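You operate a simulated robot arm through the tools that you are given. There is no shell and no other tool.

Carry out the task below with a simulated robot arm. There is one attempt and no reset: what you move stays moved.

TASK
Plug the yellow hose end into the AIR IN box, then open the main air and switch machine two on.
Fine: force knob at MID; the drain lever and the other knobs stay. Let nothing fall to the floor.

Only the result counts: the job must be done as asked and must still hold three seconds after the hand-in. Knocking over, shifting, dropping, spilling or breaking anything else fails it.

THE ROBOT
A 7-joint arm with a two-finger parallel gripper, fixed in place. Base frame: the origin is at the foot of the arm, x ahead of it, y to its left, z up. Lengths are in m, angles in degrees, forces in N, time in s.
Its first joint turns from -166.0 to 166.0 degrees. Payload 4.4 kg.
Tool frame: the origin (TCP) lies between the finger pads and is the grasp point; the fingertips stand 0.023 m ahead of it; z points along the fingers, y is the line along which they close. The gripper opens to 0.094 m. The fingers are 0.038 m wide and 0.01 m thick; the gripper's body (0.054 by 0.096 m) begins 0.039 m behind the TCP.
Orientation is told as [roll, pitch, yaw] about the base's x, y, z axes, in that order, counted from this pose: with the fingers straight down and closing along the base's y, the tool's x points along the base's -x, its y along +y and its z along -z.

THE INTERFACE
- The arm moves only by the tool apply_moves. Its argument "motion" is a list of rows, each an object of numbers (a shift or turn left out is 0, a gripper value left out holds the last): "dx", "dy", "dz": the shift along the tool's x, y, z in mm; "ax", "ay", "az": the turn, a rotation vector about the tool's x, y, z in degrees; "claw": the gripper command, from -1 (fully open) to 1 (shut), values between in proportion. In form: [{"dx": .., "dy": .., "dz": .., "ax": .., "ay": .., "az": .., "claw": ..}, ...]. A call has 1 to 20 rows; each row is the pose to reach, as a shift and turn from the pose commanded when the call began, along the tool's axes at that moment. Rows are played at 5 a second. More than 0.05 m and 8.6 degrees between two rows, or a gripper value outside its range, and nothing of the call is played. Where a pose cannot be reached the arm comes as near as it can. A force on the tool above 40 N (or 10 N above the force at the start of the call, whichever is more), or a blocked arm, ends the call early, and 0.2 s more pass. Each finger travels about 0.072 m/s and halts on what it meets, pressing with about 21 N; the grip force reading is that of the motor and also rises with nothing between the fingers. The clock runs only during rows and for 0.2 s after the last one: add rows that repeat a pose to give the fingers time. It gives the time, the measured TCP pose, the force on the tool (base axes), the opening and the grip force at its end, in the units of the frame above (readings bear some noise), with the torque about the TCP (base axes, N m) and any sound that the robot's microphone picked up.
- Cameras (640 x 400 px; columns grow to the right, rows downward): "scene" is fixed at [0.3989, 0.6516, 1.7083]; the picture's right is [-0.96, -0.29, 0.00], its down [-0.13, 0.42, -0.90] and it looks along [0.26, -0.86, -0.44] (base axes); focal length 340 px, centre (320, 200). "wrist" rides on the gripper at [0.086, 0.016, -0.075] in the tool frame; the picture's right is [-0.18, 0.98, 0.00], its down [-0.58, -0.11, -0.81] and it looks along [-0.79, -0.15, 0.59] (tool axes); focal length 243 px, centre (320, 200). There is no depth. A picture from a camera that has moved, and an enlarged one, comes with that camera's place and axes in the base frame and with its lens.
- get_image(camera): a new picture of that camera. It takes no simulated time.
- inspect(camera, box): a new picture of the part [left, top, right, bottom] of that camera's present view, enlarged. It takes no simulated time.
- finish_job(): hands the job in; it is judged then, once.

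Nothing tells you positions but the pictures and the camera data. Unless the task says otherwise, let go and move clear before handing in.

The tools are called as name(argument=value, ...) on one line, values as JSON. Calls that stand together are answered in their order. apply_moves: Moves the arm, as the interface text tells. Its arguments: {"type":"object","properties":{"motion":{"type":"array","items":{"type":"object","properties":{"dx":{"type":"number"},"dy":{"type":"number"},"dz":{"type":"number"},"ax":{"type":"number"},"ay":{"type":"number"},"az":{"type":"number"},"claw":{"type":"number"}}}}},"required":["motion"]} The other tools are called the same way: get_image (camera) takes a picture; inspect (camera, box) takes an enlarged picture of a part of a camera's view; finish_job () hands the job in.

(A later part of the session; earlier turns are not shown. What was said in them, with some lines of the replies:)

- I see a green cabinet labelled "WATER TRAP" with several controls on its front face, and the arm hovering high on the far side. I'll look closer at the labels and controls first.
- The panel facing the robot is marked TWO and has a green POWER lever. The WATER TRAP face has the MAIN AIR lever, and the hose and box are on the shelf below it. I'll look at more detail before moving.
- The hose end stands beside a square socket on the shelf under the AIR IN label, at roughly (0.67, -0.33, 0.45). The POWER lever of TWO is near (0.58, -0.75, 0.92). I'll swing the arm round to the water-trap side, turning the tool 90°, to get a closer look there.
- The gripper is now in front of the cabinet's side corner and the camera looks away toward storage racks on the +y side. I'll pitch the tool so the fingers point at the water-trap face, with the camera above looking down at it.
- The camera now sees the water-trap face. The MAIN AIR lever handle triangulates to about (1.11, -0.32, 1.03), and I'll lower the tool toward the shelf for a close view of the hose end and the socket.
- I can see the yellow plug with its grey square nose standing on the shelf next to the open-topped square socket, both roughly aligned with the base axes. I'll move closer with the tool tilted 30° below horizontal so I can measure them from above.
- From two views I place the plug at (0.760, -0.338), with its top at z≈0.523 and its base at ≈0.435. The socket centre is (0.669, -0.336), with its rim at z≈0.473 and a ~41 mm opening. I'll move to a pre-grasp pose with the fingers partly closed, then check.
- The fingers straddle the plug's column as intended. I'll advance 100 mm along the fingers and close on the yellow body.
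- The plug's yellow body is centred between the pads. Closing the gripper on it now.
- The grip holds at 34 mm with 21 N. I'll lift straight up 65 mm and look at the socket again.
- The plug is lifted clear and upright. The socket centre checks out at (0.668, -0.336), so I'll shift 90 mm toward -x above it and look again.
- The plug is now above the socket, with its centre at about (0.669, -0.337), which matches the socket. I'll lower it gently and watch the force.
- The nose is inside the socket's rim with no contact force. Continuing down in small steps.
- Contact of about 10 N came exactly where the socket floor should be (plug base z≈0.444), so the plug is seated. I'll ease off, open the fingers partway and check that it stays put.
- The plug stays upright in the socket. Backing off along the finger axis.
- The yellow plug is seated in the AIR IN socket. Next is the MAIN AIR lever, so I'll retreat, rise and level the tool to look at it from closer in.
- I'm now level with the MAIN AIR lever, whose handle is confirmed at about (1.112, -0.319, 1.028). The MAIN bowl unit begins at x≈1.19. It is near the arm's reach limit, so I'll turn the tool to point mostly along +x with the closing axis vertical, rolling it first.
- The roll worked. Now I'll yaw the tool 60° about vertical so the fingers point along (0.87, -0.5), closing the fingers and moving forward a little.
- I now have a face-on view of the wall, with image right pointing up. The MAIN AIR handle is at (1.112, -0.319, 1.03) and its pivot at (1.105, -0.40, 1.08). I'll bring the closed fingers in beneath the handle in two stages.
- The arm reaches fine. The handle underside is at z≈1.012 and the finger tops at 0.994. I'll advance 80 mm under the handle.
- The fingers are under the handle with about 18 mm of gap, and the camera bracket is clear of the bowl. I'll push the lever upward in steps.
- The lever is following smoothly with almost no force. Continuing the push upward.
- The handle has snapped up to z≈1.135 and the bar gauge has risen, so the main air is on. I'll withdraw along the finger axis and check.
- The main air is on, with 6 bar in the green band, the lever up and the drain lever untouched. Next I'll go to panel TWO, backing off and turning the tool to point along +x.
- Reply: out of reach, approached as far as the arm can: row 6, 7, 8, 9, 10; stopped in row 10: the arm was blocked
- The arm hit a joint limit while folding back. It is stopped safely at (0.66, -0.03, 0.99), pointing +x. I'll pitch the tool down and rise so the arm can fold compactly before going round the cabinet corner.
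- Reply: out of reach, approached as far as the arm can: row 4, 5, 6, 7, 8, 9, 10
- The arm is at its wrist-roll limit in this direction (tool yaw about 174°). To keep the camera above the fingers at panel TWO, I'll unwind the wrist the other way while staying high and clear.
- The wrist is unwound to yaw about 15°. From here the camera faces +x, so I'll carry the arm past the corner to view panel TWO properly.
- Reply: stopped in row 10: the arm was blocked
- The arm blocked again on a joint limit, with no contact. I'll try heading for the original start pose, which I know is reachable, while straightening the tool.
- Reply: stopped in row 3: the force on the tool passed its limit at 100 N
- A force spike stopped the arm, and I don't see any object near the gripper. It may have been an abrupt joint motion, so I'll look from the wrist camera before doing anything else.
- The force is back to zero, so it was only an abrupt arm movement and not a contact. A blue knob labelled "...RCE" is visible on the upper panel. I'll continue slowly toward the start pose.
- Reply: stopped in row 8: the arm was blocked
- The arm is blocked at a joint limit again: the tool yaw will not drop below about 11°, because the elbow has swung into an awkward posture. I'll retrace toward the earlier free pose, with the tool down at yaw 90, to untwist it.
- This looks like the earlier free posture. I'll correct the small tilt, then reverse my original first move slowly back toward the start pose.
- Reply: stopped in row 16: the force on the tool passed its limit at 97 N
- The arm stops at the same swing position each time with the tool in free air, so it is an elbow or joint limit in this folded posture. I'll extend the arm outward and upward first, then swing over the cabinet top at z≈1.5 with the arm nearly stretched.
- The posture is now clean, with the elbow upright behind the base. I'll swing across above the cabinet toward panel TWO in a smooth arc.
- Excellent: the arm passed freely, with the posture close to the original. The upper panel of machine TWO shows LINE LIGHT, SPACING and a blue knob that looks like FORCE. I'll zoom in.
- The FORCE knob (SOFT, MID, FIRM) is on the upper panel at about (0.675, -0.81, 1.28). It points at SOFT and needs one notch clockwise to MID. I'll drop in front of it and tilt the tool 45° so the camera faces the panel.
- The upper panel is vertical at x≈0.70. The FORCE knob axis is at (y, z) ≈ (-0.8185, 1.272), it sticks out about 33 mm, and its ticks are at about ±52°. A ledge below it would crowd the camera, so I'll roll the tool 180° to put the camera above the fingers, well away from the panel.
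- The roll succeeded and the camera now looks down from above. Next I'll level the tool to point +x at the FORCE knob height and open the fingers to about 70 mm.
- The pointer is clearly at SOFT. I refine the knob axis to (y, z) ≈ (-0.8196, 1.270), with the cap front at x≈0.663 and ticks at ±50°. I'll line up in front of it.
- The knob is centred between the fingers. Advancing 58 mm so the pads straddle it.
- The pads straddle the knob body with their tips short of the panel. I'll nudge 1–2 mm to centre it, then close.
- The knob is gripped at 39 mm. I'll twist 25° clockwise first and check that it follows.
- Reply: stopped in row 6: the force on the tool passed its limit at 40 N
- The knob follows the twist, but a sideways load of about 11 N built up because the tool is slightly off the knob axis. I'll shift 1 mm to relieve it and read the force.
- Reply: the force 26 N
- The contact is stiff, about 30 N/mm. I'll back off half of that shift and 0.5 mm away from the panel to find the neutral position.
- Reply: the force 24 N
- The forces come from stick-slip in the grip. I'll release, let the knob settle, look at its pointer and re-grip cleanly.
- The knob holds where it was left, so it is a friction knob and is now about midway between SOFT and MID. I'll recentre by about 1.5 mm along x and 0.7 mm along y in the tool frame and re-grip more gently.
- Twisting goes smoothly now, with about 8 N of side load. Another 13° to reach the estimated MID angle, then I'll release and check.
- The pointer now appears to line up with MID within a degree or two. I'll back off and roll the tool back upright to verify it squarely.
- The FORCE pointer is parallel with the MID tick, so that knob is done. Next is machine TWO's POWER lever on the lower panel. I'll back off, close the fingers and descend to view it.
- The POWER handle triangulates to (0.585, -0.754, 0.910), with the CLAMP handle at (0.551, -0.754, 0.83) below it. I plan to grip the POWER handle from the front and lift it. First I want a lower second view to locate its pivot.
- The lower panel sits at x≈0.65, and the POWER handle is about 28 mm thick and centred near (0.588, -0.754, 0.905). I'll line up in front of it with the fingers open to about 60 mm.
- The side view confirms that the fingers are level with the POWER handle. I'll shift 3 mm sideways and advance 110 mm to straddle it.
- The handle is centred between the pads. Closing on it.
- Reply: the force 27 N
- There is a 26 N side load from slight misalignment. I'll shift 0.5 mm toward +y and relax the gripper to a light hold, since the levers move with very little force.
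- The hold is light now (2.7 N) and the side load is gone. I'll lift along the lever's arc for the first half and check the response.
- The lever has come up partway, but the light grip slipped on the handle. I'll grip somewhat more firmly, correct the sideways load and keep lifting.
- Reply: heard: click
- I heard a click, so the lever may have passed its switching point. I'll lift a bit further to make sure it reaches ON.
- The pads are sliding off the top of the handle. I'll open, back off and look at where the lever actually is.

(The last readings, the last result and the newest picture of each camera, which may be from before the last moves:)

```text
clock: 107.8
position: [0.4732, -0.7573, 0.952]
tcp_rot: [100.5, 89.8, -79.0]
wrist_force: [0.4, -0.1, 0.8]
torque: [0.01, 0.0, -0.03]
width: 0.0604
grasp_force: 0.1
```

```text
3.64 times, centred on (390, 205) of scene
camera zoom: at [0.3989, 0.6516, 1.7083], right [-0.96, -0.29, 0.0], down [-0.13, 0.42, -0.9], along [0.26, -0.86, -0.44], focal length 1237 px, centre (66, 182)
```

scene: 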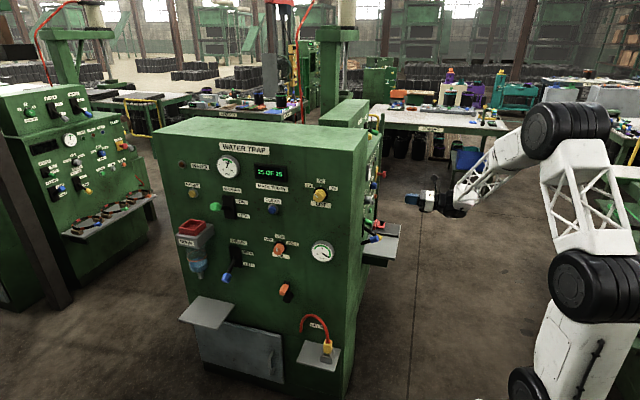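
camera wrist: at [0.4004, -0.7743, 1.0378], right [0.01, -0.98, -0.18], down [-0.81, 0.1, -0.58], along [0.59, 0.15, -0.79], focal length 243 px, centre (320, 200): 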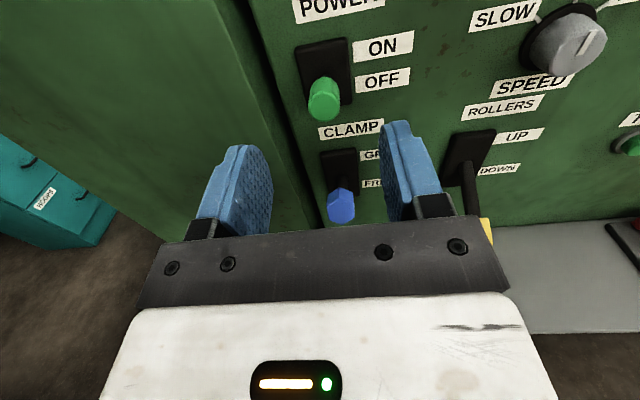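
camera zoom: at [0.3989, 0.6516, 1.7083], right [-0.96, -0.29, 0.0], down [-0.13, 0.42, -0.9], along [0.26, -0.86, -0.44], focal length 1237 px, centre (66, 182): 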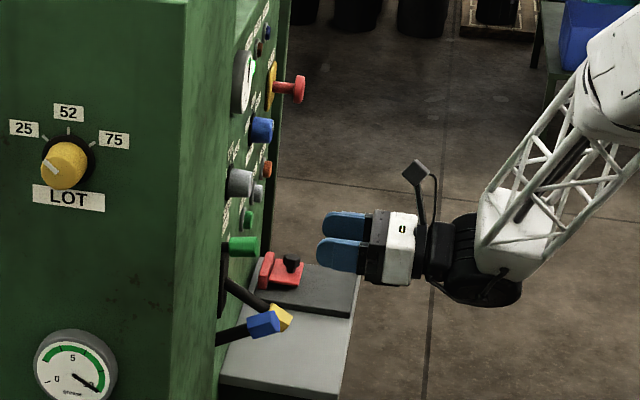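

The lever is now at about mid-travel or slightly above: its end rose about 35 mm, but it looks short of full ON. I'll close the fingers and push it the rest of the way up from below, where there is now plenty of room above the CLAMP handle.

apply_moves(motion=[{"dx": -20, "claw": 0.4}, {"dx": -45, "claw": 1}, {"dx": -64, "claw": 1}, {"dx": -64, "claw": 1}, {"dx": -64, "dz": 30, "claw": 1}, {"dx": -64, "dz": 60, "claw": 1}, {"dx": -64, "dz": 80, "claw": 1}, {"dx": -64, "dz": 94, "claw": 1}, {"dx": -64, "dz": 94, "claw": 1}])

get_image(camera="wrist")

inspect(camera="scene", box=[350, 150, 430, 260])

```text
clock: 109.8
position: [0.5671, -0.7552, 0.887]
tcp_rot: [92.5, 89.7, -87.1]
wrist_force: [0.3, 0.9, -0.7]
torque: [0.01, 0.02, 0.02]
width: 0.0002
grasp_force: 21.2
```

```text
taken
camera wrist: at [0.4937, -0.7715, 0.9737], right [0.01, -0.98, -0.18], down [-0.81, 0.1, -0.58], along [0.59, 0.15, -0.79], focal length 243 px, centre (320, 200)
```

wrist: 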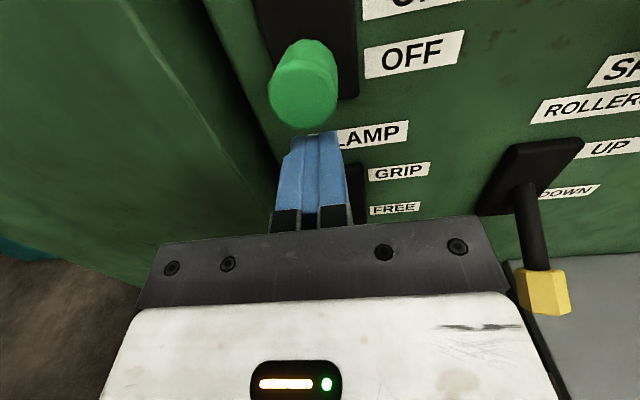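

```text
3.64 times, centred on (390, 205) of scene
camera zoom: at [0.3989, 0.6516, 1.7083], right [-0.96, -0.29, 0.0], down [-0.13, 0.42, -0.9], along [0.26, -0.86, -0.44], focal length 1237 px, centre (66, 182)
```

zoom: 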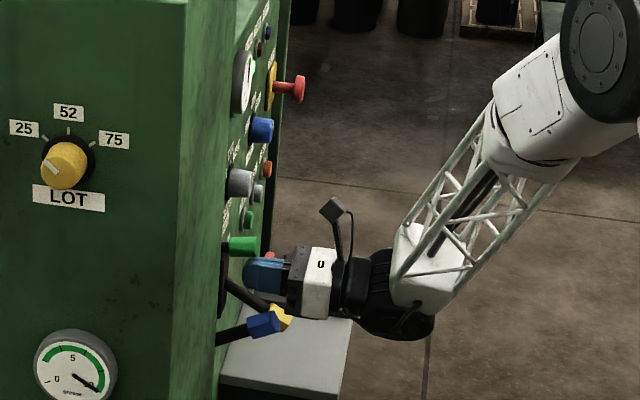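

The closed fingers are just beneath the handle, well above the CLAMP lever. Raising in small steps.

apply_moves(motion=[{"dx": 5, "claw": 1}, {"dx": 9, "claw": 1}, {"dx": 13, "claw": 1}, {"dx": 17, "claw": 1}, {"dx": 21, "claw": 1}, {"dx": 25, "claw": 1}])

get_image(camera="wrist")

inspect(camera="scene", box=[350, 150, 430, 260])

```text
clock: 111.0
position: [0.5686, -0.753, 0.9006]
tcp_rot: [-32.8, 89.6, 147.7]
wrist_force: [-1.7, 0.9, -3.2]
torque: [0.04, 0.01, -0.01]
width: 0.0
grasp_force: 20.6
stopped in row 5: the force on the tool passed its limit at 48 N (the readings are from after the stop); the commanded pose is now the measured one
```

```text
taken
camera wrist: at [0.4933, -0.7714, 0.9861], right [0.01, -0.98, -0.19], down [-0.81, 0.11, -0.58], along [0.59, 0.16, -0.8], focal length 243 px, centre (320, 200)
```

wrist: 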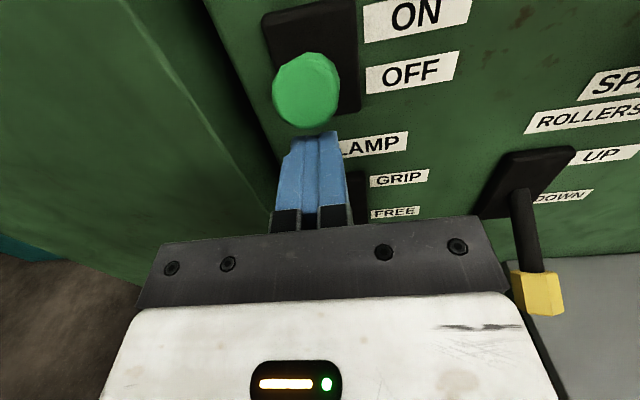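

```text
3.64 times, centred on (390, 205) of scene
camera zoom: at [0.3989, 0.6516, 1.7083], right [-0.96, -0.29, 0.0], down [-0.13, 0.42, -0.9], along [0.26, -0.86, -0.44], focal length 1237 px, centre (66, 182)
```

zoom: 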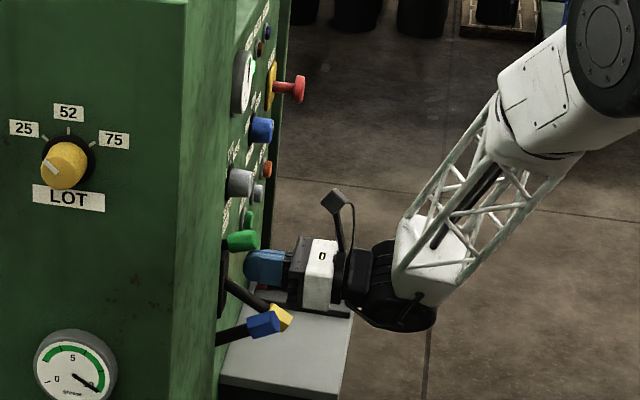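

The lever rose and then met its stop (the force limit tripped). It now tilts up about 24°, which is ON. I'll lower slightly, withdraw and verify.

apply_moves(motion=[{"dx": -6, "claw": 1}, {"dx": -10, "claw": 1}, {"dx": -10, "dz": -30, "claw": 1}, {"dx": -10, "dz": -65, "claw": 1}, {"dx": -10, "dz": -100, "claw": 1}, {"dx": 10, "dy": 0, "dz": -130, "claw": 1}, {"dx": 45, "dy": 0, "dz": -150, "claw": 1}, {"dx": 80, "dz": -150, "claw": 1}, {"dx": 115, "dz": -150, "claw": 1}, {"dx": 150, "dz": -150, "claw": 1}, {"dx": 185, "dy": 20, "dz": -150, "claw": 1}])

get_image(camera="wrist")

inspect(camera="scene", box=[350, 150, 430, 260])

```text
clock: 113.4
position: [0.4169, -0.7745, 1.0862]
tcp_rot: [-33.9, 89.6, 146.5]
wrist_force: [-0.4, -0.1, 0.2]
torque: [0.0, -0.01, 0.0]
width: 0.0001
grasp_force: 21.5
```

```text
taken
camera wrist: at [0.3436, -0.7918, 1.1727], right [0.01, -0.98, -0.19], down [-0.81, 0.11, -0.58], along [0.59, 0.16, -0.8], focal length 243 px, centre (320, 200)
```

wrist: 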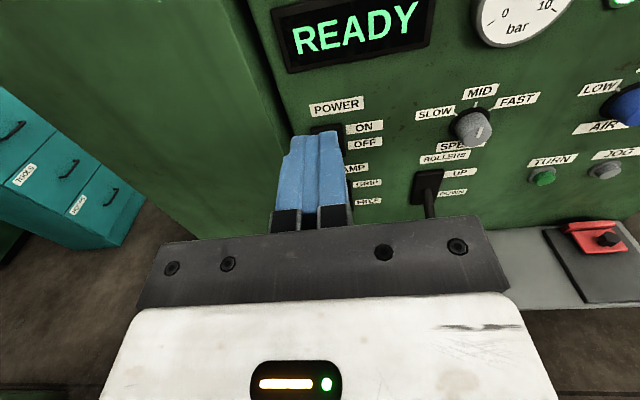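

```text
3.64 times, centred on (390, 205) of scene
camera zoom: at [0.3989, 0.6516, 1.7083], right [-0.96, -0.29, 0.0], down [-0.13, 0.42, -0.9], along [0.26, -0.86, -0.44], focal length 1237 px, centre (66, 182)
```

zoom: 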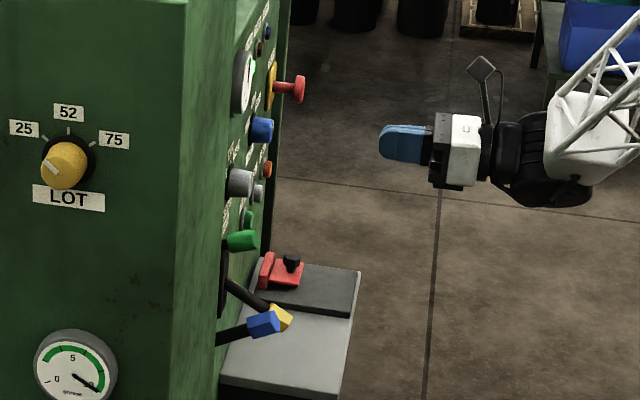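

The display reads READY and the power lamp is lit, so machine TWO is on. I'll rise clear and do a final check of the knobs, levers and hose.

apply_moves(motion=[{"dx": 40, "claw": 1}, {"dx": 80, "claw": 1}, {"dx": 120, "claw": 1}, {"dx": 160, "claw": 1}, {"dx": 200, "claw": 1}])

get_image(camera="wrist")

get_image(camera="scene")

inspect(camera="scene", box=[160, 130, 360, 260])

inspect(camera="scene", box=[170, 240, 370, 380])

inspect(camera="wrist", box=[260, 0, 480, 140])

```text
clock: 114.6
position: [0.4182, -0.778, 1.286]
tcp_rot: [-40.9, 89.6, 139.4]
wrist_force: [-0.6, 0.0, 0.2]
torque: [0.0, -0.04, 0.0]
width: 0.0
grasp_force: 21.2
```

```text
taken
camera wrist: at [0.3447, -0.7957, 1.373], right [0.01, -0.98, -0.19], down [-0.81, 0.11, -0.58], along [0.59, 0.16, -0.8], focal length 243 px, centre (320, 200)
```

wrist: 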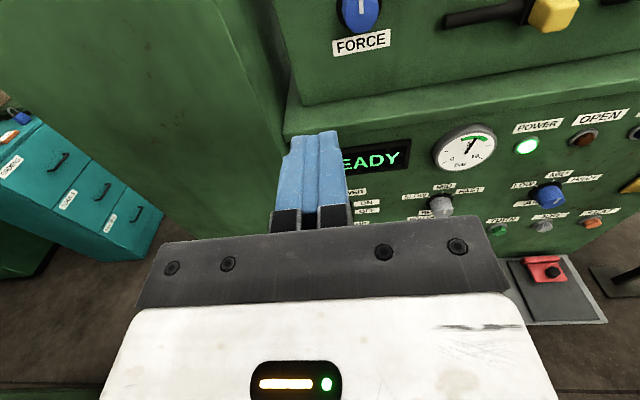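

```text
taken
```

scene: 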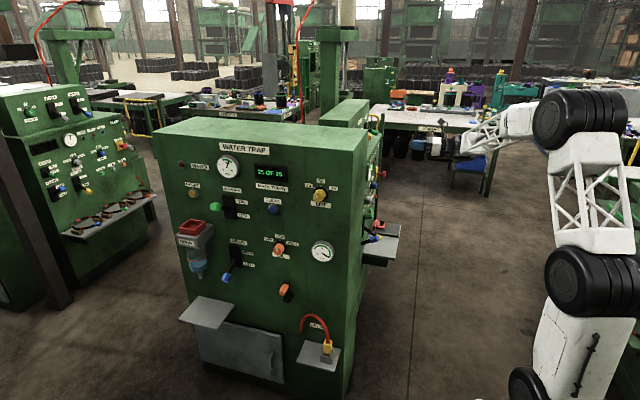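

```text
3.08 times, centred on (260, 195) of scene
camera zoom: at [0.3989, 0.6516, 1.7083], right [-0.96, -0.29, 0.0], down [-0.13, 0.42, -0.9], along [0.26, -0.86, -0.44], focal length 1047 px, centre (505, 215)
```

zoom: 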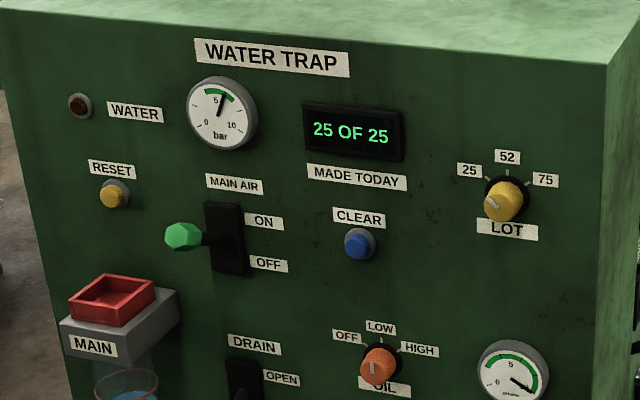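

```text
2.86 times, centred on (270, 310) of scene
camera zoom: at [0.3989, 0.6516, 1.7083], right [-0.96, -0.29, 0.0], down [-0.13, 0.42, -0.9], along [0.26, -0.86, -0.44], focal length 972 px, centre (463, -114)
```

zoom: 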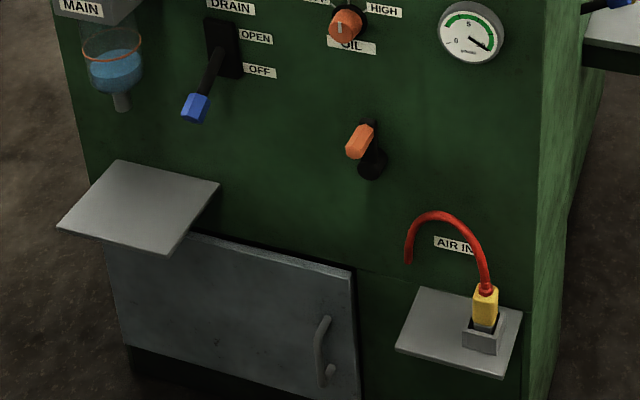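

```text
2.86 times, centred on (370, 70) of wrist
camera zoom: at [0.3447, -0.7957, 1.373], right [0.01, -0.98, -0.19], down [-0.81, 0.11, -0.58], along [0.59, 0.16, -0.8], focal length 693 px, centre (177, 571)
```

zoom: 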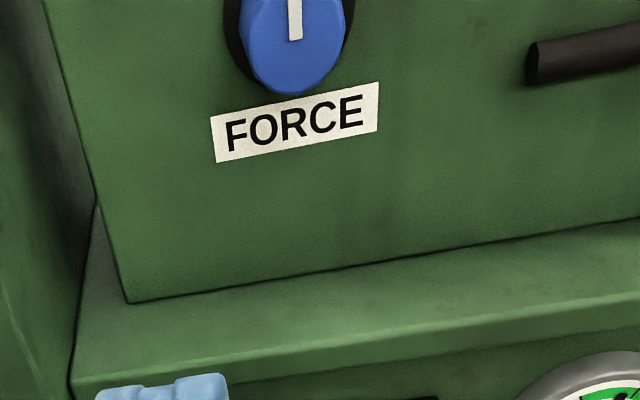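

Everything checks out:

- **Hose:** the yellow end is in the AIR IN box.
- **Main air:** on, with the gauge in the green band.
- **Machine two:** shows READY with its power lamp lit.
- **FORCE knob:** at MID.
- **Drain lever and the other knobs:** unchanged.

The gripper is empty and clear, so I'm handing in.

finish_job()

```text
The job is handed in.
```

The job is done and handed in. The judge's result didn't come back to me, but my last camera check just before hand-in showed everything in place:

- **Hose:** the yellow end is seated on the floor of the AIR IN box.
- **Main air:** the lever is at ON, and the gauge reads about 6 bar, in its green band.
- **Machine two:** the POWER lever is at ON, the display shows READY and the power lamp is lit.
- **FORCE knob:** it was at SOFT and now points at MID, lined up with the tick to within about a degree.
- **Everything else:** the drain lever, the CLAMP and ROLLERS levers and the other knobs I could see were where they started. Nothing fell.

Two things happened along the way:

- **Arm stops:** The arm stopped several times between the two panels, twice with force spikes near 100 N. No object was near the gripper either time, so I put them down to joint limits.
- **POWER lever:** My grip slipped partway through lifting it. I pushed it the rest of the way up from below, until it hit its stop.
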